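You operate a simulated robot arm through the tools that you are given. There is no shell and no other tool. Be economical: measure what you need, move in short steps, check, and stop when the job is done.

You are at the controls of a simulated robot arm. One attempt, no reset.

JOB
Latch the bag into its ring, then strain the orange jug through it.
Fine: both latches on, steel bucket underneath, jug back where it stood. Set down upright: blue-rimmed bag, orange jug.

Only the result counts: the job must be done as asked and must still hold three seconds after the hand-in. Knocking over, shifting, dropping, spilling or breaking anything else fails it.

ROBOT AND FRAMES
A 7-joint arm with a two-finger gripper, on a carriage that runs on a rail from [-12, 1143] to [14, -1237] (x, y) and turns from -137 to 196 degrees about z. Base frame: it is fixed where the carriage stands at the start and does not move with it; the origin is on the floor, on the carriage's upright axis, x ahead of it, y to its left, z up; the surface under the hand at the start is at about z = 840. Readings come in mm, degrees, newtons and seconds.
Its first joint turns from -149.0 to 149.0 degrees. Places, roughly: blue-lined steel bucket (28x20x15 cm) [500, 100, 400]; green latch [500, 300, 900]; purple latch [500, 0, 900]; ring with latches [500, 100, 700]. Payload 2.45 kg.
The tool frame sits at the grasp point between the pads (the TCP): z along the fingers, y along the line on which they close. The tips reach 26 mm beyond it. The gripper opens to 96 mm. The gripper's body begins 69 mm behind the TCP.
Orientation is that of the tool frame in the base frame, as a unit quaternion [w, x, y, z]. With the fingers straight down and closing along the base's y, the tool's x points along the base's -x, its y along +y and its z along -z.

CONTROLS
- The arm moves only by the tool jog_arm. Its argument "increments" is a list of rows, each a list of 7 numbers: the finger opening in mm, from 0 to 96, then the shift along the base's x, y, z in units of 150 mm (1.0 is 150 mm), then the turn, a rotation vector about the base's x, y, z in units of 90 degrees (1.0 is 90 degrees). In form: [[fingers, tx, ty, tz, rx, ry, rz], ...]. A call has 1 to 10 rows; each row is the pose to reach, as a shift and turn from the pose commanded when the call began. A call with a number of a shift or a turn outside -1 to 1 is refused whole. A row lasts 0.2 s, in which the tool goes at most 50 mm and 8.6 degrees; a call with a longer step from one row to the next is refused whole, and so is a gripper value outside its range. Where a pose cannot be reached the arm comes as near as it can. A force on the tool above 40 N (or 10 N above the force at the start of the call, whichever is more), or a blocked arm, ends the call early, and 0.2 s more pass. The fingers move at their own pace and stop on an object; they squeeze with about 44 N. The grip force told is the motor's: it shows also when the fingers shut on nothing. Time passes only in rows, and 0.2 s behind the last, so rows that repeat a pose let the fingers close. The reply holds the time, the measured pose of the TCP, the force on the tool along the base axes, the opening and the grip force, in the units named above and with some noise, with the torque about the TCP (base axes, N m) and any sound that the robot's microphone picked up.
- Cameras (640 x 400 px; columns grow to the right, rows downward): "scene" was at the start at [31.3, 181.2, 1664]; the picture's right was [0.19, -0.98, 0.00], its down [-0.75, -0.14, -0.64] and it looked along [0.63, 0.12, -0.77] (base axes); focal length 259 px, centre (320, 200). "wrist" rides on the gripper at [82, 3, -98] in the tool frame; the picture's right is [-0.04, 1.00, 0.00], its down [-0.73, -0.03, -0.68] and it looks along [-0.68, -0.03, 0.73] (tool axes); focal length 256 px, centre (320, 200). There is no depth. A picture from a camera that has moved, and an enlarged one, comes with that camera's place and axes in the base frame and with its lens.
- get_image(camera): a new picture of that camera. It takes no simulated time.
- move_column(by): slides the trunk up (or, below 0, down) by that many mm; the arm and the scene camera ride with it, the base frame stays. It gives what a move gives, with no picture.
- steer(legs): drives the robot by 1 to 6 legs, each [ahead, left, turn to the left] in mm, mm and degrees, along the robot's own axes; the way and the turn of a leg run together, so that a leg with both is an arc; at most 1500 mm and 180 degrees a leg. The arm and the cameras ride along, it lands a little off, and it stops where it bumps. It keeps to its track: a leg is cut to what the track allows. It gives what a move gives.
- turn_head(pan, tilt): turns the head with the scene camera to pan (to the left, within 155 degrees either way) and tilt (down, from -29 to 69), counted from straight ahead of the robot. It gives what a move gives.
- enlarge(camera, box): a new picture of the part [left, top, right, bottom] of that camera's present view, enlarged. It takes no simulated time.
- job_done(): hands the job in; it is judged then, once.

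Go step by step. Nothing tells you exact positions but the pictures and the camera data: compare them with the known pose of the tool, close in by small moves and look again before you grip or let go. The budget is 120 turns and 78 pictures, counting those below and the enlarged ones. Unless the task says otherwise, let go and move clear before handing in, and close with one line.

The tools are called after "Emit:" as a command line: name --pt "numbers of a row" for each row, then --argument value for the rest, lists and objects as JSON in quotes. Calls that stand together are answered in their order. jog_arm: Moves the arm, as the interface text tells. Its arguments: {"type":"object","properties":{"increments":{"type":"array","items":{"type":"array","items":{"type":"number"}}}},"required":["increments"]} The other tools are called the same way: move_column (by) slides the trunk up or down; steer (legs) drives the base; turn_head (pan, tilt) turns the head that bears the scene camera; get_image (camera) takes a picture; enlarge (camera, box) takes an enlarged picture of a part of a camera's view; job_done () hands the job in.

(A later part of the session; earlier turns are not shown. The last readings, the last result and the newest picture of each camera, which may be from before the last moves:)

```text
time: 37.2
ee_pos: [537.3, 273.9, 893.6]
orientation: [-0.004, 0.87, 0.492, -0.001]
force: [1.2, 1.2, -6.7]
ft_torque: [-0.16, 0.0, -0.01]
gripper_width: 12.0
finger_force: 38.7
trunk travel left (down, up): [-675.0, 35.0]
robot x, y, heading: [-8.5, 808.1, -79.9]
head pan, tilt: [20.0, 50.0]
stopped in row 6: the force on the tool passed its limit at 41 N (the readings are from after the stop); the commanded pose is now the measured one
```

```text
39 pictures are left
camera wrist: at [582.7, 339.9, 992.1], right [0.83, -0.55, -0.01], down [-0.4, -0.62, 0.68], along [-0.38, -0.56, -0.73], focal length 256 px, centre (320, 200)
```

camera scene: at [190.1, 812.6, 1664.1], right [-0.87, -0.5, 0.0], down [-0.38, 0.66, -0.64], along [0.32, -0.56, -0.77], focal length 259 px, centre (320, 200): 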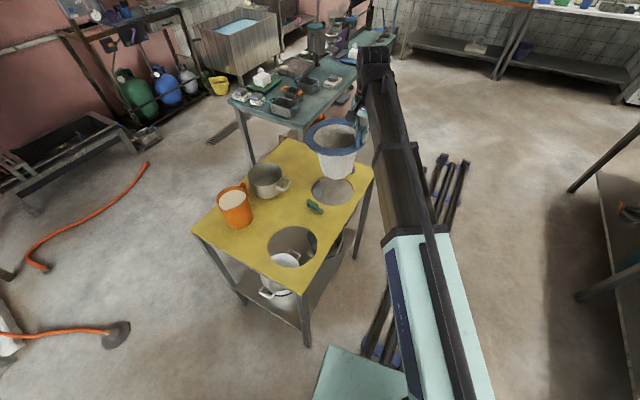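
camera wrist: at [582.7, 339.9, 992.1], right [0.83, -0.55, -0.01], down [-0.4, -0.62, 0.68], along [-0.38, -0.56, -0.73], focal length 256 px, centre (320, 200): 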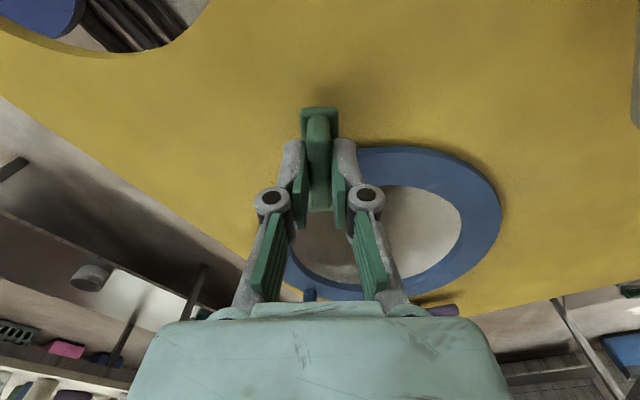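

The turn stopped at about 65° with a force peak. I'll look at what the latch touches.

Emit:
enlarge --camera "scene" --box '[290, 150, 370, 210]'

Emit:
enlarge --camera "wrist" --box '[260, 90, 400, 230]'

```text
6.67 times, centred on (330, 180) of scene
camera zoom: at [190.6, 812.6, 1664.6], right [-0.87, -0.5, 0.0], down [-0.38, 0.66, -0.64], along [0.32, -0.56, -0.77], focal length 1727 px, centre (253, 333)
```

zoom: 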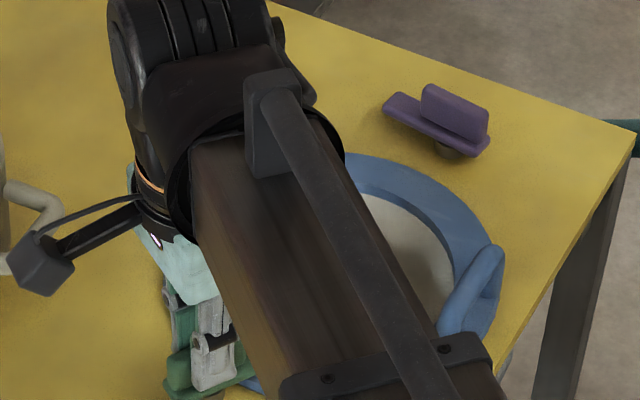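

```text
2.86 times, centred on (330, 160) of wrist
camera zoom: at [582.7, 339.9, 992.1], right [0.83, -0.55, -0.01], down [-0.4, -0.62, 0.68], along [-0.38, -0.56, -0.73], focal length 731 px, centre (291, 314)
```

zoom: 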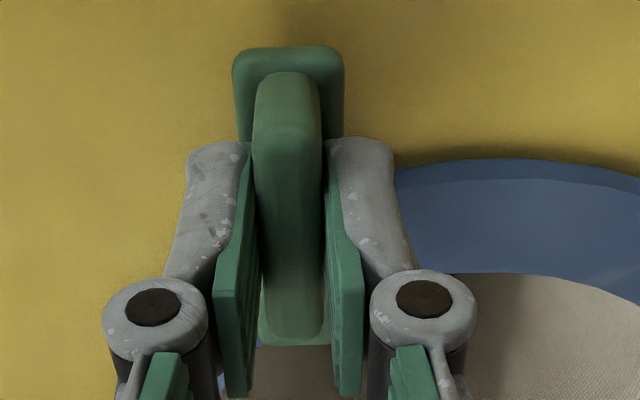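

The plate is already over the rim, so the peak was probably off-centre strain or clamping friction. I'll continue in small, slow turns.

Emit:
jog_arm --pt "0 0 0 0 0 0 0.03" --pt "0 0 0 0 0 0 0.06" --pt "0 0 0 0 0 0 0.09" --pt "0 0 0 0 0 0 0.12" --pt "0 0 0 0 0 0 0.12"

```text
time: 38.4
ee_pos: [536.6, 274.7, 893.8]
orientation: [-0.003, 0.821, 0.571, -0.001]
force: [-1.7, 2.1, -1.9]
ft_torque: [0.14, 0.04, 0.03]
gripper_width: 11.9
finger_force: 38.9
trunk travel left (down, up): [-675.0, 35.0]
robot x, y, heading: [-9.4, 807.6, -79.7]
head pan, tilt: [20.0, 50.0]
```

Emit:
jog_arm --pt "0 0 0 0 0 0 0.04" --pt "0 0 0 0 0 0 0.08" --pt "0 0 0 0 0 0 0.12" --pt "0 0 0 0 0 0 0.15" --pt "0 0 0 0 0 0 0.15"

Emit:
get_image --camera "wrist"

```text
time: 39.6
ee_pos: [536.6, 271.3, 893.7]
orientation: [-0.004, 0.748, 0.664, -0.002]
force: [-7.3, 1.5, -15.4]
ft_torque: [-0.4, 0.19, -0.59]
gripper_width: 12.0
finger_force: 38.1
trunk travel left (down, up): [-675.0, 35.0]
robot x, y, heading: [-11.5, 807.7, -80.1]
head pan, tilt: [20.0, 50.0]
```

```text
36 pictures are left
camera wrist: at [550.2, 352.9, 992.2], right [0.99, -0.16, -0.01], down [-0.11, -0.73, 0.68], along [-0.11, -0.67, -0.73], focal length 256 px, centre (320, 200)
```

wrist: 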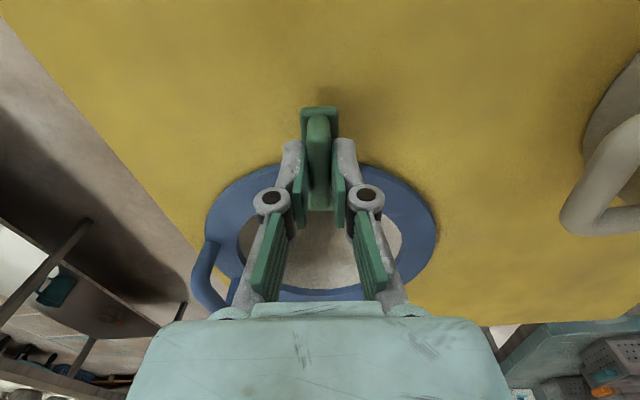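

Turned ~90°, and resistance is rising as at an end stop. Releasing, rising and checking.

Emit:
jog_arm --pt "15 0 0 0 0 0 0" --pt "40 0 0 0 0 0 0" --pt "45 0 0 0 0 0 0" --pt "45 0 0 0.15 0 0 0" --pt "45 0 0 0.4 0 0 0" --pt "45 0 0 0.7 0 0 0" --pt "60 0 0 1 0 0 0" --pt "60 0 0 1 0 0 0"

Emit:
get_image --camera "wrist"

```text
time: 41.4
ee_pos: [538.3, 272.3, 1043.2]
orientation: [-0.003, 0.748, 0.663, -0.002]
force: [-0.1, 0.9, 0.3]
ft_torque: [0.01, -0.02, -0.04]
gripper_width: 60.0
finger_force: 0.0
trunk travel left (down, up): [-675.0, 35.0]
robot x, y, heading: [-8.0, 809.9, -80.3]
head pan, tilt: [20.0, 50.0]
```

```text
35 pictures are left
camera wrist: at [552.4, 352.4, 1142.1], right [0.99, -0.16, -0.01], down [-0.11, -0.73, 0.68], along [-0.11, -0.67, -0.73], focal length 256 px, centre (320, 200)
```

wrist: 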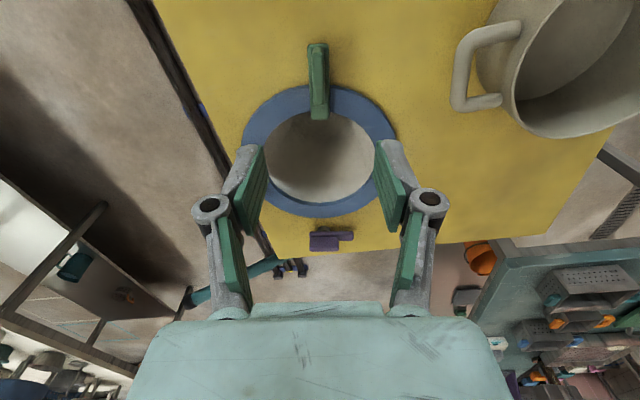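

The green latch now points over the rim toward the centre. I'll drive 100 mm toward −y for reach, then move to the purple latch, turning the hand back −81°.

Emit:
steer --legs '[[100, 0, 0]]'

Emit:
jog_arm --pt "60 -0.02 -0.1 0 0 0 -0.09" --pt "60 -0.05 -0.2 0 0 0 -0.18" --pt "60 -0.08 -0.3 0 0 0 -0.27" --pt "60 -0.1 -0.4 0 0 0 -0.36" --pt "60 -0.13 -0.5 0 0 0 -0.45" --pt "60 -0.16 -0.6 0 0 0 -0.54" --pt "60 -0.19 -0.7 0 0 0 -0.63" --pt "60 -0.22 -0.8 0 0 0 -0.72" --pt "60 -0.22 -0.9 0 0 0 -0.81" --pt "60 -0.22 -1 0 0 0 -0.9"

Emit:
get_image --camera "wrist"

```text
time: 42.5
ee_pos: [539.6, 170.3, 1042.4]
orientation: [-0.003, 0.748, 0.663, -0.002]
force: [-0.6, -0.2, 0.5]
ft_torque: [0.03, 0.01, -0.02]
gripper_width: 60.1
finger_force: 0.1
trunk travel left (down, up): [-675.0, 35.0]
robot x, y, heading: [-8.6, 707.9, -80.0]
head pan, tilt: [20.0, 50.0]
```

```text
time: 44.8
ee_pos: [506.6, 20.4, 1045.7]
orientation: [-0.003, 1.0, 0.017, 0.001]
force: [0.5, -0.8, 0.0]
ft_torque: [-0.01, 0.01, -0.02]
gripper_width: 60.0
finger_force: 0.0
trunk travel left (down, up): [-675.0, 35.0]
robot x, y, heading: [-4.8, 705.9, -80.2]
head pan, tilt: [20.0, 50.0]
```

```text
34 pictures are left
camera wrist: at [588.5, 18.7, 1143.3], right [-0.01, -1.0, -0.01], down [-0.73, 0.0, 0.68], along [-0.68, 0.01, -0.73], focal length 256 px, centre (320, 200)
```

wrist: 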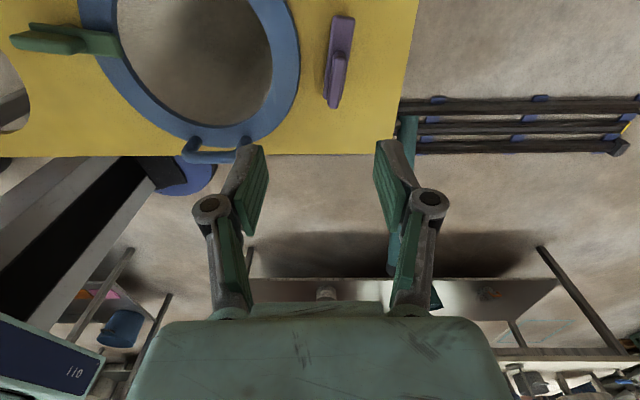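

Emit:
enlarge --camera "wrist" --box '[280, 0, 400, 120]'

```text
3.33 times, centred on (340, 60) of wrist
camera zoom: at [588.5, 18.7, 1143.3], right [-0.01, -1.0, -0.01], down [-0.73, 0.0, 0.68], along [-0.68, 0.01, -0.73], focal length 853 px, centre (253, 667)
```

zoom: 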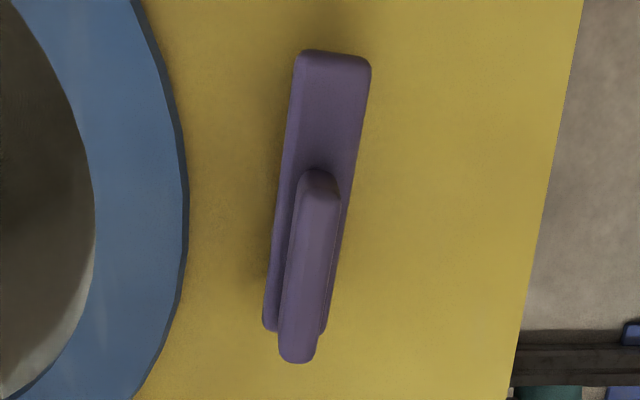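

The purple fin is centred at about (503, 5.5), with the same −6.5° yaw. Descending over it.

Emit:
jog_arm --pt "50 -0.012 -0.05 -0.1 0 0 -0.05" --pt "50 -0.024 -0.1 -0.3 0 0 -0.094" --pt "50 -0.024 -0.1 -0.55 0 0 -0.094" --pt "50 -0.024 -0.1 -0.8 0 0 -0.094" --pt "50 -0.024 -0.1 -0.95 0 0 -0.094" --pt "50 -0.024 -0.1 -1 0 0 -0.094" --pt "50 -0.024 -0.1 -1 0 0 -0.094"

Emit:
get_image --camera "wrist"

```text
time: 46.4
ee_pos: [502.1, 6.2, 893.0]
orientation: [-0.003, 0.998, -0.055, 0.002]
force: [0.4, 0.1, -0.1]
ft_torque: [-0.04, 0.01, 0.04]
gripper_width: 50.3
finger_force: 0.2
trunk travel left (down, up): [-675.0, 35.0]
robot x, y, heading: [-4.8, 708.0, -80.0]
head pan, tilt: [20.0, 50.0]
```

```text
32 pictures are left
camera wrist: at [582.4, -7.2, 991.5], right [-0.15, -0.99, -0.01], down [-0.73, 0.11, 0.68], along [-0.67, 0.11, -0.73], focal length 256 px, centre (320, 200)
```

wrist: 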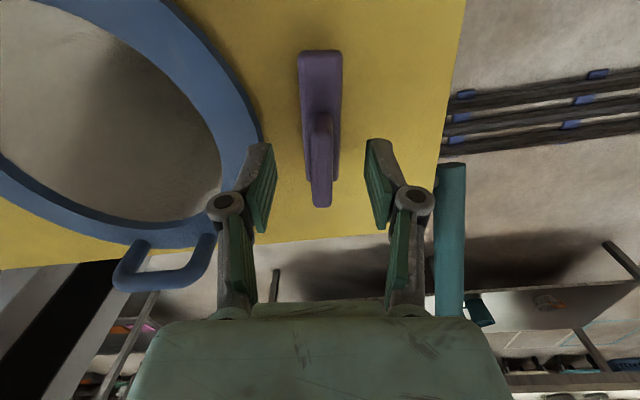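

Centred. Closing, then turning +90° in moderate steps.

Emit:
jog_arm --pt "20 0 0 0 0 0 0" --pt "0 0 0 0 0 0 0" --pt "0 0 0 0 0 0 0" --pt "0 0 0 0 0 0 0" --pt "0 0 0 0 0 0 0.06" --pt "0 0 0 0 0 0 0.12" --pt "0 0 0 0 0 0 0.18" --pt "0 0 0 0 0 0 0.24" --pt "0 0 0 0 0 0 0.24"

```text
time: 48.4
ee_pos: [501.2, 5.9, 893.7]
orientation: [-0.003, 0.991, 0.133, -0.001]
force: [-6.6, -9.0, 4.5]
ft_torque: [-0.04, -0.52, 0.03]
gripper_width: 12.2
finger_force: 38.8
trunk travel left (down, up): [-675.0, 35.0]
robot x, y, heading: [-7.7, 705.5, -80.2]
head pan, tilt: [20.0, 50.0]
```

Emit:
jog_arm --pt "0 -0.01 -0.01 0 0 0 0.06" --pt "0 -0.01 -0.01 0 0 0 0.12" --pt "0 -0.01 -0.015 0 0 0 0.18" --pt "0 -0.01 -0.015 0 0 0 0.24" --pt "0 -0.01 -0.015 0 0 0 0.3" --pt "0 -0.01 -0.015 0 0 0 0.3"

```text
time: 49.8
ee_pos: [502.7, 5.1, 893.0]
orientation: [-0.004, 0.932, 0.361, 0.0]
force: [0.5, 6.2, -0.1]
ft_torque: [-0.2, 0.36, -0.01]
gripper_width: 11.6
finger_force: 39.0
trunk travel left (down, up): [-675.0, 35.0]
robot x, y, heading: [-9.5, 709.5, -80.2]
head pan, tilt: [20.0, 50.0]
```

Emit:
jog_arm --pt "0 0 0.005 0 0 0 0.05" --pt "0 0 0.01 0 0 0 0.1" --pt "0 0 0.01 0 0 0 0.15" --pt "0 0 0.01 0 0 0 0.2" --pt "0 0 0.01 0 0 0 0.25" --pt "0 0 0.01 0 0 0 0.25"

```text
time: 51.1
ee_pos: [501.9, 6.0, 893.5]
orientation: [-0.004, 0.844, 0.536, -0.002]
force: [-6.8, 9.4, -6.7]
ft_torque: [0.55, -0.01, 0.02]
gripper_width: 12.0
finger_force: 38.5
trunk travel left (down, up): [-675.0, 35.0]
robot x, y, heading: [-9.2, 710.4, -80.1]
head pan, tilt: [20.0, 50.0]
```

Emit:
jog_arm --pt "0 -0.007 0.01 0 0 0 0.05" --pt "0 -0.007 0.01 0 0 0 0.1" --pt "0 -0.007 0.01 0 0 0 0.15" --pt "0 -0.007 0.01 0 0 0 0.21" --pt "0 -0.007 0.01 0 0 0 0.21"

Emit:
get_image --camera "wrist"

```text
time: 52.4
ee_pos: [501.3, 5.2, 893.1]
orientation: [-0.001, 0.745, 0.667, -0.002]
force: [5.4, -6.7, -1.0]
ft_torque: [0.1, -0.25, -1.02]
gripper_width: 12.0
finger_force: 38.8
trunk travel left (down, up): [-675.0, 35.0]
robot x, y, heading: [-8.7, 707.1, -80.0]
head pan, tilt: [20.0, 50.0]
```

```text
31 pictures are left
camera wrist: at [514.5, 86.0, 991.7], right [0.99, -0.15, -0.01], down [-0.11, -0.73, 0.68], along [-0.11, -0.67, -0.73], focal length 256 px, centre (320, 200)
```

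wrist: 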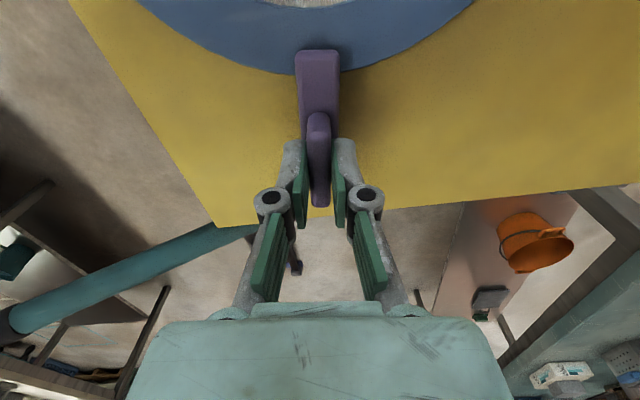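

The purple latch lies over the rim and meets its stop (torque −1 N·m). Releasing and rising.

Emit:
jog_arm --pt "15 0 0 0 0 0 0" --pt "40 0 0 0 0 0 0" --pt "45 0 0 0 0 0 0" --pt "45 0 0 0.15 0 0 0" --pt "45 0 0 0.4 0 0 0" --pt "45 0 0.2 0.6 0 0 0" --pt "60 0 0.5 0.7 0 0 0" --pt "60 0 0.8 0.85 0 0 0" --pt "60 0 1 1 0 0 0" --pt "60 0 1 1 0 0 0"

Emit:
get_image --camera "wrist"

Emit:
enlarge --camera "scene" --box '[220, 140, 400, 290]'

```text
refused: row 8 steps farther than a row can; nothing moved
```

```text
30 pictures are left
camera wrist: at [514.5, 86.0, 991.7], right [0.99, -0.15, -0.01], down [-0.11, -0.73, 0.68], along [-0.11, -0.67, -0.73], focal length 256 px, centre (320, 200)
```

wrist: 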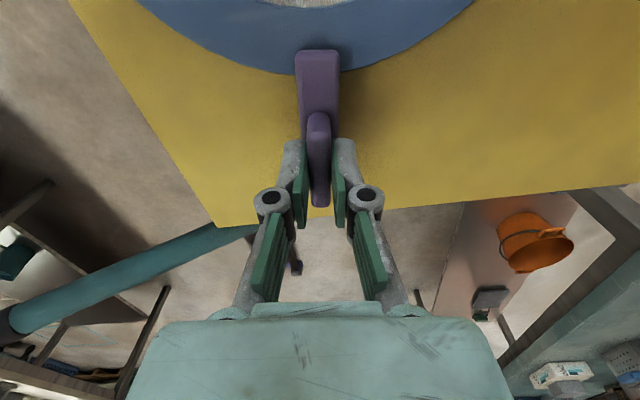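

```text
2.67 times, centred on (310, 215) of scene
camera zoom: at [191.7, 710.6, 1664.1], right [-0.87, -0.5, 0.0], down [-0.38, 0.66, -0.64], along [0.32, -0.56, -0.77], focal length 691 px, centre (347, 160)
```

zoom: 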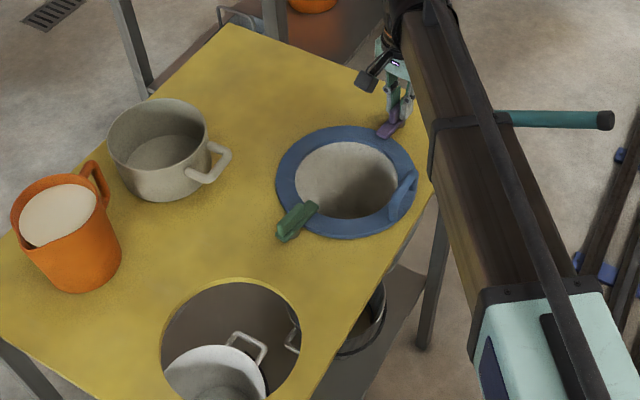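

Emit:
jog_arm --pt "15 0 0 0 0 0 0" --pt "40 0 0 0 0 0 0" --pt "45 0 0 0 0 0 0" --pt "45 0 0 0.15 0 0 0" --pt "45 0 0 0.4 0 0 0" --pt "45 0 0 0.7 0 0 0" --pt "60 0 0.15 0.95 0 0 0" --pt "60 0 0.4 1 0 0 0" --pt "60 0 0.7 1 0 0 0" --pt "60 0 1 1 0 0 0"

Emit:
enlarge --camera "wrist" --box '[200, 0, 440, 200]'

```text
time: 54.5
ee_pos: [498.6, 160.3, 1043.8]
orientation: [-0.003, 0.745, 0.667, -0.003]
force: [-0.3, -0.4, -0.1]
ft_torque: [0.01, 0.0, 0.0]
gripper_width: 60.0
finger_force: 0.0
trunk travel left (down, up): [-675.0, 35.0]
robot x, y, heading: [-11.0, 707.0, -79.9]
head pan, tilt: [20.0, 50.0]
```

```text
2.00 times, centred on (320, 100) of wrist
camera zoom: at [510.7, 241.7, 1142.2], right [0.99, -0.15, -0.01], down [-0.11, -0.73, 0.68], along [-0.11, -0.67, -0.73], focal length 512 px, centre (320, 400)
```

zoom: 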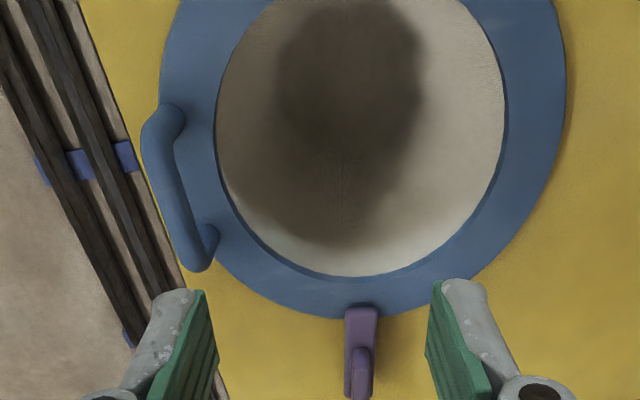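

Both latches are over the rim. Next is the orange jug: it holds white liquid, its handle is on the −y side and its spout on the +y side. I'll move the hand up and over toward its handle to look.

Emit:
jog_arm --pt "60 0.15 0 0.25 0 0 0.03" --pt "60 0.4 0.1 0.45 0 0 0.07" --pt "60 0.65 0.25 0.5 0 0 0.07" --pt "60 0.85 0.45 0.5 0 0 0.07" --pt "60 1 0.6 0.5 0 0 0.07"

Emit:
jog_arm --pt "60 0.2 0.15 0 0 0 0" --pt "60 0.4 0.3 0 0 0 0" --pt "60 0.6 0.4 0 0 0 0" --pt "60 0.6 0.4 0 0 0 0"

Emit:
get_image --camera "wrist"

Emit:
enlarge --camera "scene" --box '[200, 160, 320, 250]'

```text
refused: row 2 steps farther than a row can; nothing moved
```

```text
time: 55.5
ee_pos: [590.8, 221.9, 1041.3]
orientation: [-0.003, 0.745, 0.667, -0.003]
force: [-1.2, 0.9, -0.3]
ft_torque: [0.0, 0.04, 0.0]
gripper_width: 60.0
finger_force: 0.2
trunk travel left (down, up): [-675.0, 35.0]
robot x, y, heading: [-6.0, 706.8, -80.2]
head pan, tilt: [20.0, 50.0]
```

```text
27 pictures are left
camera wrist: at [603.4, 302.2, 1139.8], right [0.99, -0.15, -0.01], down [-0.11, -0.73, 0.68], along [-0.11, -0.67, -0.73], focal length 256 px, centre (320, 200)
```

wrist: 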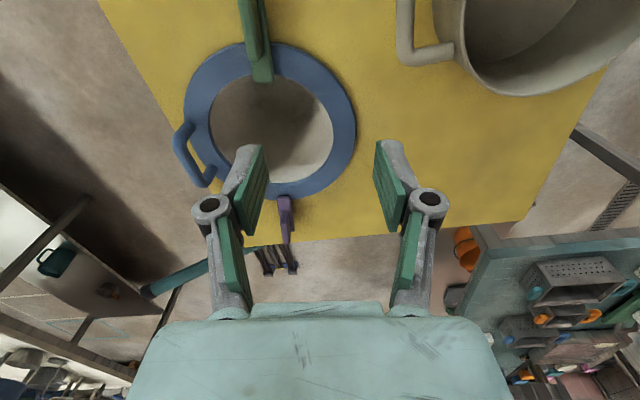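

```text
4.44 times, centred on (260, 205) of scene
camera zoom: at [191.3, 711.6, 1664.1], right [-0.87, -0.5, 0.0], down [-0.38, 0.66, -0.64], along [0.32, -0.56, -0.77], focal length 1152 px, centre (587, 178)
```

zoom: 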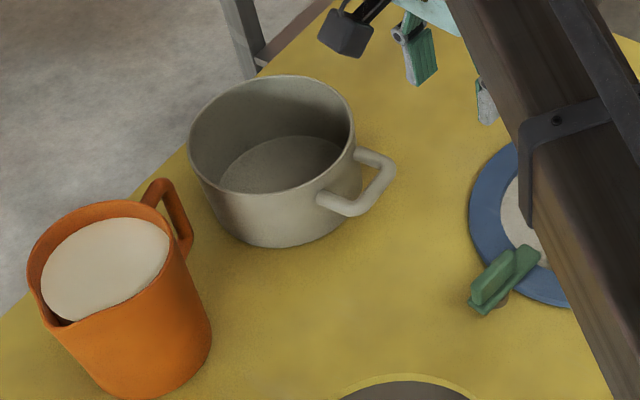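

The jug is centred near (743, 461), about 105 mm wide and ~140 mm tall, with its handle bar near (751, 382). Moving above the handle for a close look.

Emit:
jog_arm --pt "60 0.2 0.17 0.1 0 0 0.03" --pt "60 0.4 0.34 0.2 0 0 0.07" --pt "60 0.6 0.51 0.3 0 0 0.07" --pt "60 0.8 0.68 0.35 0 0 0.07" --pt "60 1 0.85 0.35 0 0 0.07" --pt "60 1 0.9 0.35 0 0 0.07"

Emit:
get_image --camera "wrist"

```text
time: 57.0
ee_pos: [738.8, 351.3, 1097.2]
orientation: [-0.003, 0.707, 0.707, -0.002]
force: [0.0, 0.4, 0.5]
ft_torque: [-0.02, -0.01, -0.01]
gripper_width: 59.9
finger_force: 0.1
trunk travel left (down, up): [-675.0, 35.0]
robot x, y, heading: [-8.1, 708.3, -80.4]
head pan, tilt: [20.0, 50.0]
```

```text
25 pictures are left
camera wrist: at [743.4, 432.8, 1195.9], right [1.0, -0.04, -0.01], down [-0.02, -0.73, 0.68], along [-0.03, -0.68, -0.73], focal length 256 px, centre (320, 200)
```

wrist: 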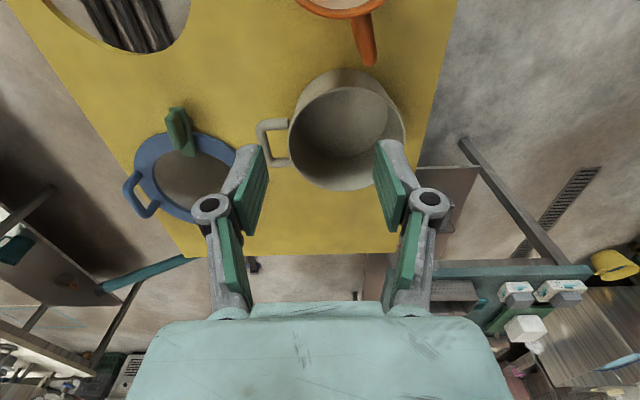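

The handle points toward about (0.34, −0.94) from the jug, centred near (773, 390), and close to the pot. I'll turn the hand +20°, move over it and look.

Emit:
jog_arm --pt "50 0.08 0.09 0 0 0 0.075" --pt "50 0.16 0.18 -0.05 0 0 0.15" --pt "50 0.23 0.26 -0.15 0 0 0.222" --pt "50 0.23 0.26 -0.2 0 0 0.222" --pt "50 0.23 0.26 -0.2 0 0 0.222"

Emit:
get_image --camera "wrist"

```text
time: 58.1
ee_pos: [773.3, 390.1, 1065.1]
orientation: [-0.002, 0.574, 0.819, -0.002]
force: [-0.5, -0.3, 0.1]
ft_torque: [-0.01, 0.0, -0.03]
gripper_width: 49.9
finger_force: 0.0
trunk travel left (down, up): [-675.0, 35.0]
robot x, y, heading: [-5.4, 710.2, -80.0]
head pan, tilt: [20.0, 50.0]
```

```text
24 pictures are left
camera wrist: at [749.2, 467.6, 1164.1], right [0.95, 0.3, -0.01], down [0.23, -0.7, 0.68], along [0.2, -0.65, -0.73], focal length 256 px, centre (320, 200)
```

wrist: 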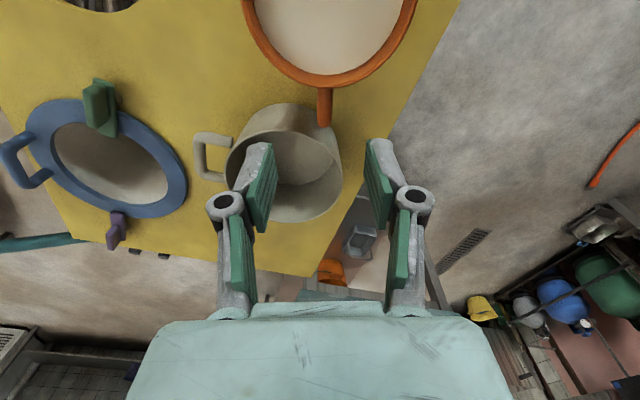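

Handle direction and yaw match; it needs a ~3 mm sideways correction. Descending to z≈958 with a 40 mm opening, keeping clear of the pot.

Emit:
jog_arm --pt "40 0.02 0.004 -0.15 0 0 0" --pt "40 0.02 0.004 -0.3 0 0 0" --pt "40 0.02 0.004 -0.45 0 0 0" --pt "40 0.02 0.004 -0.55 0 0 0" --pt "40 0.02 0.004 -0.55 0 0 0"

Emit:
get_image --camera "wrist"

```text
time: 59.4
ee_pos: [777.2, 390.2, 985.2]
orientation: [-0.002, 0.574, 0.819, -0.003]
force: [-0.3, -0.7, 0.2]
ft_torque: [-0.01, -0.01, 0.01]
gripper_width: 39.8
finger_force: 0.1
trunk travel left (down, up): [-675.0, 35.0]
robot x, y, heading: [-8.8, 709.7, -80.2]
head pan, tilt: [20.0, 50.0]
```

```text
23 pictures are left
camera wrist: at [754.0, 467.7, 1082.3], right [0.95, 0.3, -0.01], down [0.23, -0.7, 0.68], along [0.2, -0.65, -0.73], focal length 256 px, centre (320, 200)
```

wrist: 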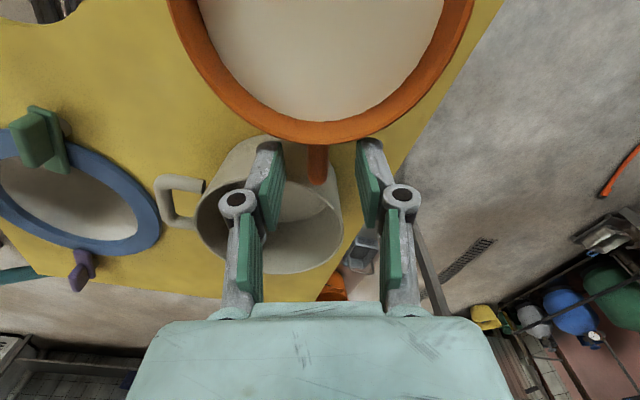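

Handle centred between the fingers. Final descent to z≈955 and closing.

Emit:
jog_arm --pt "40 0 0 -0.1 0 0 0" --pt "40 0 0 -0.2 0 0 0" --pt "40 0 0 -0.2 0 0 0"

Emit:
jog_arm --pt "20 0 0 0 0 0 0" --pt "0 0 0 0 0 0 0" --pt "0 0 0 0 0 0 0" --pt "0 0 0 0 0 0 0"

Emit:
get_image --camera "wrist"

```text
time: 60.1
ee_pos: [776.2, 391.1, 952.2]
orientation: [-0.002, 0.574, 0.819, -0.003]
force: [-0.3, -0.4, 0.7]
ft_torque: [0.0, 0.01, -0.02]
gripper_width: 39.9
finger_force: 0.1
trunk travel left (down, up): [-675.0, 35.0]
robot x, y, heading: [-9.7, 708.3, -80.0]
head pan, tilt: [20.0, 50.0]
```

```text
time: 61.1
ee_pos: [776.8, 392.3, 952.9]
orientation: [-0.002, 0.573, 0.82, -0.003]
force: [2.1, 2.6, 0.6]
ft_torque: [0.02, -0.02, -0.04]
gripper_width: 11.2
finger_force: 39.3
trunk travel left (down, up): [-675.0, 35.0]
robot x, y, heading: [-7.3, 706.9, -80.1]
head pan, tilt: [20.0, 50.0]
```

```text
22 pictures are left
camera wrist: at [752.7, 469.1, 1051.7], right [0.95, 0.3, -0.01], down [0.23, -0.7, 0.68], along [0.2, -0.65, -0.73], focal length 256 px, centre (320, 200)
```

wrist: 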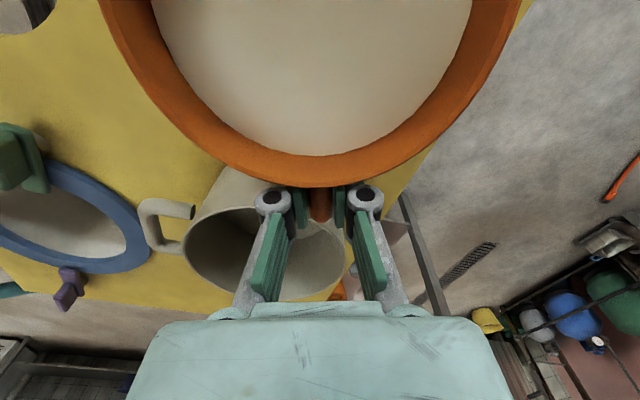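

Gripped (11.2 mm). Start pose to return to: (776.8, 392, 952.9). Lifting gently 40 mm to check weight and tilt.

Emit:
jog_arm --pt "0 0 0 0.03 0 0 0" --pt "0 0 0 0.07 0 0 0" --pt "0 0 0 0.13 0 0 0" --pt "0 0 0 0.2 0 0 0" --pt "0 0 0 0.25 0 0 0" --pt "0 0 0 0.25 0 0 0"

Emit:
get_image --camera "wrist"

```text
time: 62.5
ee_pos: [777.4, 390.8, 988.6]
orientation: [-0.003, 0.573, 0.819, -0.002]
force: [-0.2, 0.0, -8.8]
ft_torque: [-0.51, -0.18, 0.01]
gripper_width: 11.3
finger_force: 38.3
trunk travel left (down, up): [-675.0, 35.0]
robot x, y, heading: [-4.6, 710.3, -80.1]
head pan, tilt: [20.0, 50.0]
```

```text
21 pictures are left
camera wrist: at [754.4, 468.4, 1087.9], right [0.95, 0.3, -0.01], down [0.23, -0.7, 0.68], along [0.2, -0.65, -0.73], focal length 256 px, centre (320, 200)
```

wrist: 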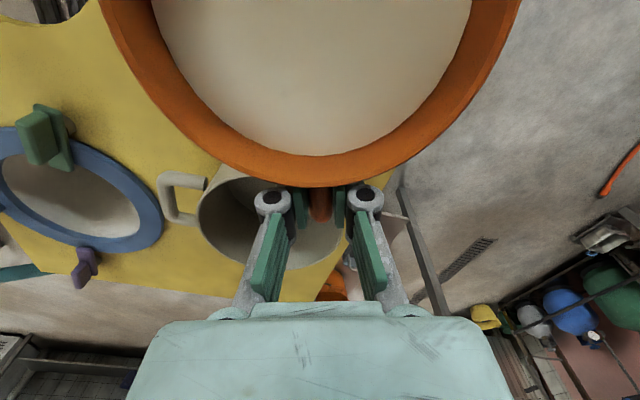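

The jug (0.9 kg) is held firmly with no slip. I'll raise it above the pot, then carry it upright toward the ring with its spout facing the bag.

Emit:
jog_arm --pt "0 0 0 0.08 0 0 0" --pt "0 0 0 0.2 0 0 0" --pt "0 0 0 0.35 0 0 0" --pt "0 0 0 0.5 0 0 0" --pt "0 0 0 0.62 0 0 0" --pt "0 0 0 0.7 0 0 0" --pt "0 0 0 0.7 0 0 0"

Emit:
jog_arm --pt "0 -0.03 -0.05 0 0 0 0" --pt "0 -0.1 -0.18 0 0 0 0" --pt "0 -0.18 -0.34 0 0 0 0" --pt "0 -0.27 -0.5 0 0 0 0" --pt "0 -0.36 -0.66 0 0 0 0" --pt "0 -0.44 -0.8 0 0 0 0" --pt "0 -0.46 -0.86 0 0 0 0"

Emit:
jog_arm --pt "0 -0.03 -0.05 0 0 0 0" --pt "0 -0.1 -0.18 0 0 0 0" --pt "0 -0.18 -0.34 0 0 0 0" --pt "0 -0.27 -0.5 0 0 0 0" --pt "0 -0.36 -0.66 0 0 0 0" --pt "0 -0.44 -0.8 0 0 0 0" --pt "0 -0.46 -0.86 0 0 0 0"

Emit:
jog_arm --pt "0 -0.03 -0.05 0 0 0 0" --pt "0 -0.1 -0.18 0 0 0 0" --pt "0 -0.18 -0.34 -0.04 0 0 0" --pt "0 -0.27 -0.5 -0.08 0 0 0" --pt "0 -0.36 -0.66 -0.12 0 0 0" --pt "0 -0.44 -0.8 -0.18 0 0 0" --pt "0 -0.46 -0.86 -0.2 0 0 0" --pt "0 -0.46 -0.86 -0.2 0 0 0"

Emit:
get_image --camera "wrist"

Emit:
get_image --camera "scene"

```text
time: 64.2
ee_pos: [779.0, 392.5, 1095.1]
orientation: [-0.003, 0.572, 0.82, -0.002]
force: [0.4, 0.4, -9.3]
ft_torque: [-0.49, -0.2, 0.0]
gripper_width: 11.4
finger_force: 37.9
trunk travel left (down, up): [-675.0, 35.0]
robot x, y, heading: [-5.6, 708.4, -80.1]
head pan, tilt: [20.0, 50.0]
```

```text
time: 65.8
ee_pos: [710.5, 262.5, 1094.4]
orientation: [-0.003, 0.574, 0.819, -0.002]
force: [0.3, 0.9, -10.1]
ft_torque: [-0.5, -0.19, -0.01]
gripper_width: 11.3
finger_force: 38.4
trunk travel left (down, up): [-675.0, 35.0]
robot x, y, heading: [-6.1, 707.6, -80.0]
head pan, tilt: [20.0, 50.0]
```

```text
time: 67.3
ee_pos: [637.3, 132.5, 1095.0]
orientation: [-0.004, 0.574, 0.819, -0.002]
force: [0.5, 0.0, -9.3]
ft_torque: [-0.48, -0.16, 0.01]
gripper_width: 11.2
finger_force: 38.1
trunk travel left (down, up): [-675.0, 35.0]
robot x, y, heading: [-9.0, 707.3, -80.2]
head pan, tilt: [20.0, 50.0]
```

```text
time: 69.2
ee_pos: [571.2, 2.3, 1063.7]
orientation: [-0.003, 0.574, 0.819, -0.002]
force: [0.1, 0.2, -8.8]
ft_torque: [-0.49, -0.17, -0.02]
gripper_width: 11.4
finger_force: 38.5
trunk travel left (down, up): [-675.0, 35.0]
robot x, y, heading: [-5.4, 708.4, -80.2]
head pan, tilt: [20.0, 50.0]
```

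```text
20 pictures are left
camera wrist: at [546.9, 79.5, 1162.3], right [0.95, 0.3, -0.01], down [0.23, -0.7, 0.68], along [0.2, -0.65, -0.73], focal length 256 px, centre (320, 200)
```

wrist: 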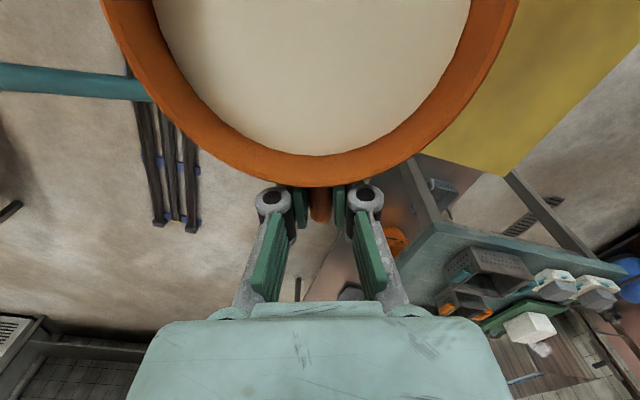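

```text
19 pictures are left
camera scene: at [191.8, 710.7, 1664.0], right [-0.87, -0.5, 0.0], down [-0.38, 0.66, -0.64], along [0.32, -0.56, -0.77], focal length 259 px, centre (320, 200)
```

scene: 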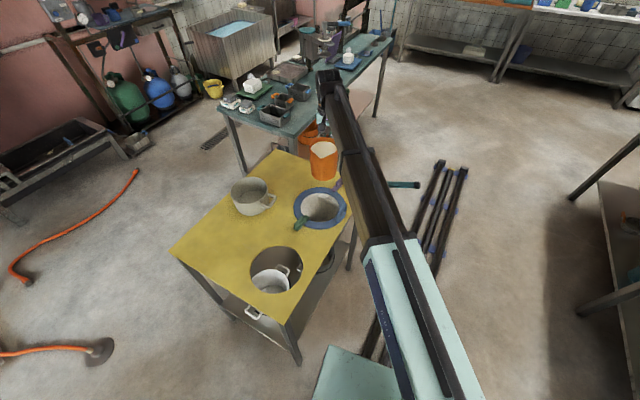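

Emit:
enlarge --camera "scene" --box '[270, 120, 370, 240]'

```text
3.33 times, centred on (320, 180) of scene
camera zoom: at [191.8, 710.7, 1664.0], right [-0.87, -0.5, 0.0], down [-0.38, 0.66, -0.64], along [0.32, -0.56, -0.77], focal length 864 px, centre (320, 267)
```

zoom: 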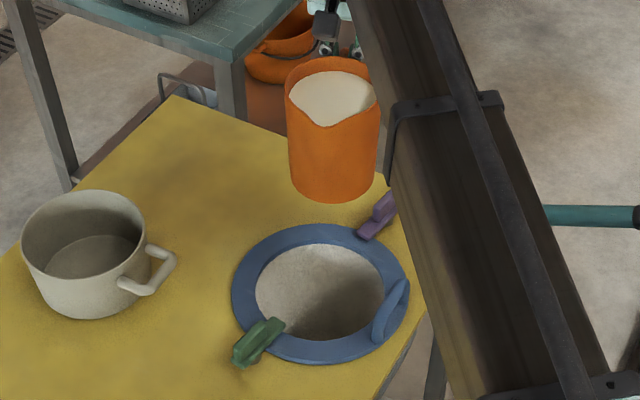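

The spout is just short of the bag's centre, as wanted, and the bucket sits beneath. Starting the pour with a slow tilt to 27°.

Emit:
jog_arm --pt "0 0 0 0 -0.047 -0.017 0" --pt "0 0 0 0 -0.094 -0.034 0" --pt "0 0.004 -0.01 0 -0.141 -0.051 0" --pt "0 0.003 -0.006 0 -0.188 -0.068 0" --pt "0 0 0 0 -0.235 -0.085 0" --pt "0 -0.004 0.012 0 -0.282 -0.102 0" --pt "0 -0.004 0.012 0 -0.282 -0.102 0"

Emit:
enlarge --camera "scene" --box '[270, 120, 370, 240]'

```text
time: 70.8
ee_pos: [571.1, 4.8, 1064.0]
orientation: [0.188, 0.559, 0.796, -0.137]
force: [0.2, -0.2, -7.8]
ft_torque: [-0.15, -0.04, -0.01]
gripper_width: 11.1
finger_force: 38.3
trunk travel left (down, up): [-675.0, 35.0]
robot x, y, heading: [-6.3, 706.3, -80.2]
head pan, tilt: [20.0, 50.0]
```

```text
3.33 times, centred on (320, 180) of scene
camera zoom: at [191.7, 710.7, 1664.1], right [-0.87, -0.5, 0.0], down [-0.38, 0.66, -0.64], along [0.32, -0.56, -0.77], focal length 864 px, centre (320, 267)
```

zoom: 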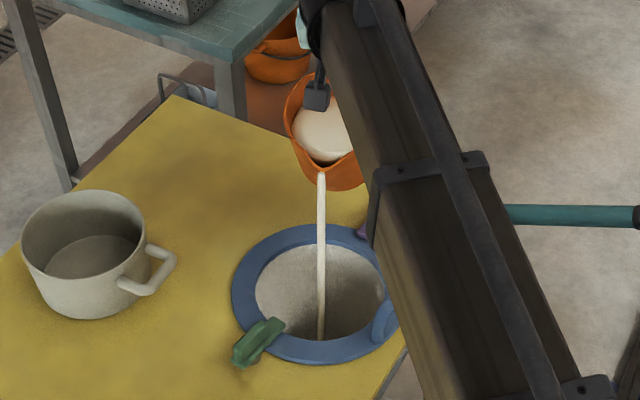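

The stream falls into the bag near its centre. Continuing the tilt slowly, keeping the spout in place.

Emit:
jog_arm --pt "0 -0.004 0.012 0 -0.0282 -0.0102 0" --pt "0 -0.009 0.026 0 -0.0564 -0.0204 0" --pt "0 -0.015 0.041 0 -0.0846 -0.0306 0" --pt "0 -0.02 0.056 0 -0.1128 -0.0408 0" --pt "0 -0.026 0.073 0 -0.141 -0.051 0" --pt "0 -0.033 0.092 0 -0.1692 -0.0612 0" --pt "0 -0.041 0.114 0 -0.1974 -0.0714 0" --pt "0 -0.049 0.137 0 -0.2256 -0.0816 0" --pt "0 -0.057 0.16 0 -0.2538 -0.0918 0" --pt "0 -0.066 0.184 0 -0.282 -0.102 0"

Emit:
enlarge --camera "scene" --box '[270, 120, 370, 240]'

```text
time: 73.0
ee_pos: [560.8, 32.2, 1066.5]
orientation: [0.369, 0.513, 0.729, -0.264]
force: [-0.4, 0.3, -3.4]
ft_torque: [0.06, 0.02, 0.0]
gripper_width: 11.2
finger_force: 38.3
trunk travel left (down, up): [-675.0, 35.0]
robot x, y, heading: [-10.7, 705.5, -79.9]
head pan, tilt: [20.0, 50.0]
```

```text
3.33 times, centred on (320, 180) of scene
camera zoom: at [191.4, 711.1, 1664.1], right [-0.87, -0.5, 0.0], down [-0.38, 0.66, -0.64], along [0.32, -0.56, -0.77], focal length 864 px, centre (320, 267)
```

zoom: 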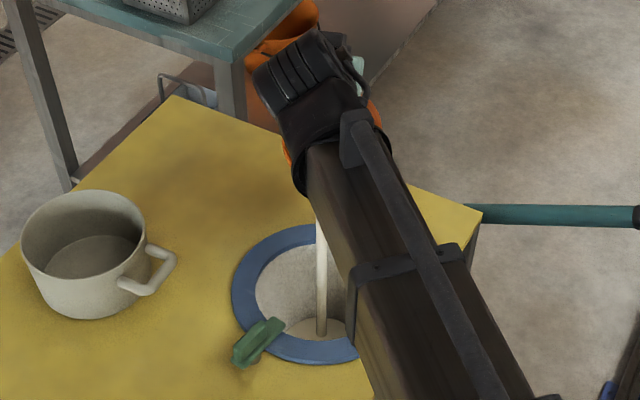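

Most has been poured (force 9 → 3.4 N) and the bag is holding some liquid, so I'll pause briefly and then tilt on to 81°.

Emit:
jog_arm --pt "0 0 0 0 0 0 0" --pt "0 0 0 0 0 0 0" --pt "0 0 0 0 0 0 0" --pt "0 0 0 0 0 0 0" --pt "0 0 0 0 0 0 0" --pt "0 0 0 0 0 0 0" --pt "0 0 0 0 0 0 0" --pt "0 0 0 0 0 0 0"

Emit:
jog_arm --pt "0 -0.01 0.026 0 -0.0282 -0.0102 0" --pt "0 -0.02 0.053 0 -0.0564 -0.0204 0" --pt "0 -0.03 0.082 0 -0.0846 -0.0306 0" --pt "0 -0.041 0.112 0 -0.1128 -0.0408 0" --pt "0 -0.052 0.144 0 -0.141 -0.051 0" --pt "0 -0.064 0.177 0 -0.1692 -0.0612 0" --pt "0 -0.076 0.211 0 -0.1974 -0.0714 0" --pt "0 -0.088 0.245 0 -0.2256 -0.0816 0" --pt "0 -0.1 0.279 0 -0.2538 -0.0918 0" --pt "0 -0.113 0.313 0 -0.282 -0.102 0"

Emit:
enlarge --camera "scene" --box '[270, 120, 370, 240]'

```text
time: 74.8
ee_pos: [561.3, 32.6, 1065.0]
orientation: [0.37, 0.512, 0.73, -0.262]
force: [0.3, -1.0, -4.0]
ft_torque: [0.08, 0.0, -0.03]
gripper_width: 11.4
finger_force: 37.9
trunk travel left (down, up): [-675.0, 35.0]
robot x, y, heading: [-4.1, 708.7, -80.0]
head pan, tilt: [20.0, 50.0]
```

```text
time: 77.0
ee_pos: [542.6, 80.1, 1066.0]
orientation: [0.529, 0.439, 0.622, -0.376]
force: [0.3, -1.1, -1.2]
ft_torque: [0.07, -0.01, 0.0]
gripper_width: 11.1
finger_force: 38.3
trunk travel left (down, up): [-675.0, 35.0]
robot x, y, heading: [-8.1, 708.5, -80.0]
head pan, tilt: [20.0, 50.0]
```

```text
3.33 times, centred on (320, 180) of scene
camera zoom: at [191.1, 711.4, 1664.2], right [-0.87, -0.5, 0.0], down [-0.38, 0.66, -0.64], along [0.32, -0.56, -0.77], focal length 864 px, centre (320, 267)
```

zoom: 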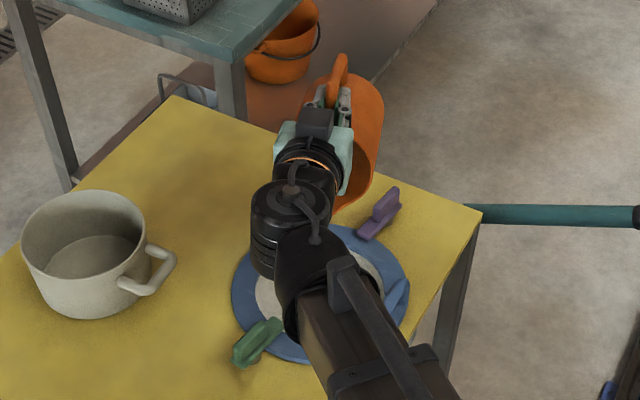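

Nearly empty. Tilting on to 108° to drain it, rising 30 mm for wrist clearance.

Emit:
jog_arm --pt "0 -0.013 0.036 0.02 -0.0282 -0.0102 0" --pt "0 -0.026 0.072 0.04 -0.0564 -0.0204 0" --pt "0 -0.039 0.108 0.06 -0.0846 -0.0306 0" --pt "0 -0.052 0.145 0.08 -0.1128 -0.0408 0" --pt "0 -0.066 0.182 0.1 -0.141 -0.051 0" --pt "0 -0.08 0.22 0.12 -0.1692 -0.0612 0" --pt "0 -0.094 0.259 0.14 -0.1974 -0.0714 0" --pt "0 -0.108 0.298 0.16 -0.2256 -0.0816 0" --pt "0 -0.122 0.337 0.18 -0.2538 -0.0918 0" --pt "0 -0.136 0.376 0.2 -0.282 -0.102 0"

Emit:
jog_arm --pt "0 0 0 0 0 0 0" --pt "0 0 0 0 0 0 0" --pt "0 0 0 0 0 0 0" --pt "0 0 0 0 0 0 0" --pt "0 0 0 0 0 0 0" --pt "0 0 0 0 0 0 0" --pt "0 0 0 0 0 0 0" --pt "0 0 0 0 0 0 0"

Emit:
get_image --camera "wrist"

```text
time: 79.2
ee_pos: [522.8, 136.2, 1096.6]
orientation: [0.661, 0.34, 0.48, -0.467]
force: [-0.3, 0.5, -1.2]
ft_torque: [0.06, 0.05, -0.01]
gripper_width: 10.9
finger_force: 38.7
trunk travel left (down, up): [-675.0, 35.0]
robot x, y, heading: [-9.5, 706.7, -80.1]
head pan, tilt: [20.0, 50.0]
```

```text
time: 81.0
ee_pos: [522.2, 136.1, 1096.0]
orientation: [0.66, 0.34, 0.48, -0.467]
force: [-0.3, 0.4, -1.3]
ft_torque: [0.09, 0.04, -0.01]
gripper_width: 10.7
finger_force: 38.1
trunk travel left (down, up): [-675.0, 35.0]
robot x, y, heading: [-13.6, 706.6, -80.2]
head pan, tilt: [20.0, 50.0]
```

```text
14 pictures are left
camera wrist: at [503.1, 201.6, 988.2], right [0.94, 0.34, 0.04], down [-0.32, 0.81, 0.49], along [0.14, -0.47, 0.87], focal length 256 px, centre (320, 200)
```

wrist: 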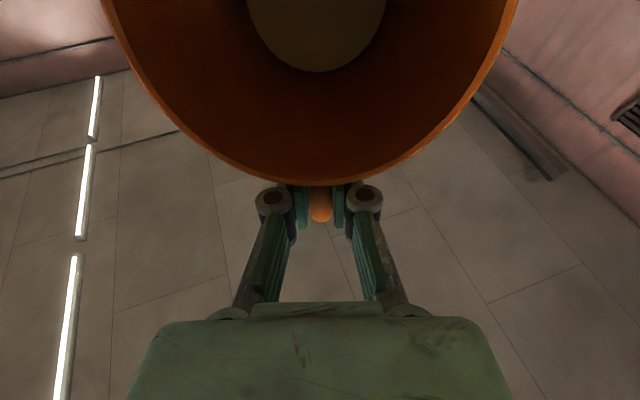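

The jug looks empty down to a residue disc. I'll tilt 18° further to be sure, then hold.

Emit:
jog_arm --pt "0 -0.018 0.049 0.04 -0.0376 -0.0136 0" --pt "0 -0.036 0.098 0.08 -0.0752 -0.0272 0" --pt "0 -0.054 0.147 0.11 -0.1128 -0.0408 0" --pt "0 -0.071 0.196 0.14 -0.1504 -0.0544 0" --pt "0 -0.088 0.245 0.17 -0.188 -0.068 0" --pt "0 -0.088 0.245 0.17 -0.188 -0.068 0" --pt "0 -0.088 0.245 0.17 -0.188 -0.068 0" --pt "0 -0.088 0.245 0.17 -0.188 -0.068 0" --pt "0 -0.088 0.245 0.17 -0.188 -0.068 0" --pt "0 -0.088 0.245 0.17 -0.188 -0.068 0"

Emit:
enlarge --camera "wrist" --box '[180, 0, 460, 175]'

```text
time: 83.2
ee_pos: [509.7, 172.8, 1120.6]
orientation: [0.728, 0.264, 0.371, -0.514]
force: [-0.5, 0.1, -0.9]
ft_torque: [0.08, 0.05, -0.02]
gripper_width: 10.6
finger_force: 37.8
trunk travel left (down, up): [-675.0, 35.0]
robot x, y, heading: [-6.3, 708.1, -79.9]
head pan, tilt: [20.0, 50.0]
```

```text
2.29 times, centred on (320, 88) of wrist
camera zoom: at [503.5, 203.9, 996.7], right [0.93, 0.36, 0.04], down [-0.36, 0.91, 0.2], along [0.04, -0.2, 0.98], focal length 585 px, centre (320, 457)
```

zoom: 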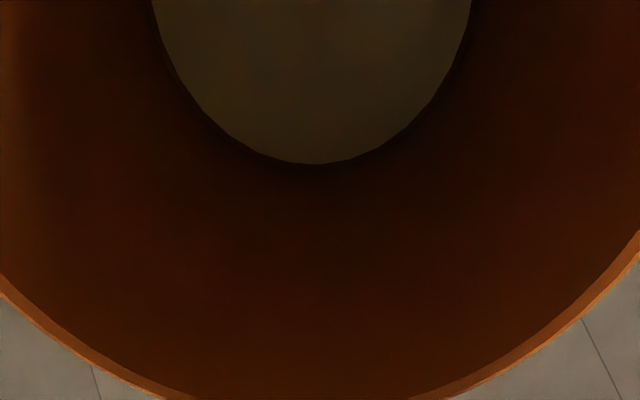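

The jug is empty (constant ~1.2 N). Bringing it back upright along the reverse path over the bag.

Emit:
jog_arm --pt "0 0.029 -0.102 -0.016 0.0823 0.0298 0" --pt "0 0.058 -0.203 -0.032 0.1645 0.0595 0" --pt "0 0.087 -0.305 -0.049 0.2468 0.0893 0" --pt "0 0.117 -0.407 -0.065 0.329 0.119 0" --pt "0 0.146 -0.508 -0.081 0.4113 0.1488 0" --pt "0 0.175 -0.61 -0.098 0.4935 0.1785 0" --pt "0 0.204 -0.711 -0.114 0.5758 0.2083 0" --pt "0 0.233 -0.813 -0.13 0.658 0.238 0"

Emit:
jog_arm --pt "0 0.022 -0.04 0 0.0823 0.0298 0" --pt "0 0.043 -0.08 0 0.1645 0.0595 0" --pt "0 0.065 -0.12 0 0.2468 0.0893 0" --pt "0 0.087 -0.16 0 0.329 0.119 0" --pt "0 0.108 -0.2 0 0.4113 0.1488 0" --pt "0 0.13 -0.24 0 0.4935 0.1785 0" --pt "0 0.151 -0.28 0 0.5758 0.2083 0" --pt "0 0.173 -0.32 0 0.658 0.238 0" --pt "0 0.173 -0.32 0 0.658 0.238 0"

```text
time: 85.0
ee_pos: [546.7, 52.0, 1100.3]
orientation: [0.425, 0.49, 0.699, -0.301]
force: [1.2, -0.1, -1.0]
ft_torque: [0.05, 0.01, -0.02]
gripper_width: 10.6
finger_force: 38.2
trunk travel left (down, up): [-675.0, 35.0]
robot x, y, heading: [-4.7, 704.7, -80.3]
head pan, tilt: [20.0, 50.0]
```

```text
time: 87.0
ee_pos: [570.7, 4.7, 1101.3]
orientation: [-0.003, 0.574, 0.819, -0.003]
force: [0.9, 0.6, -0.4]
ft_torque: [-0.02, -0.02, -0.03]
gripper_width: 10.9
finger_force: 38.7
trunk travel left (down, up): [-675.0, 35.0]
robot x, y, heading: [-7.8, 705.5, -79.9]
head pan, tilt: [20.0, 50.0]
```

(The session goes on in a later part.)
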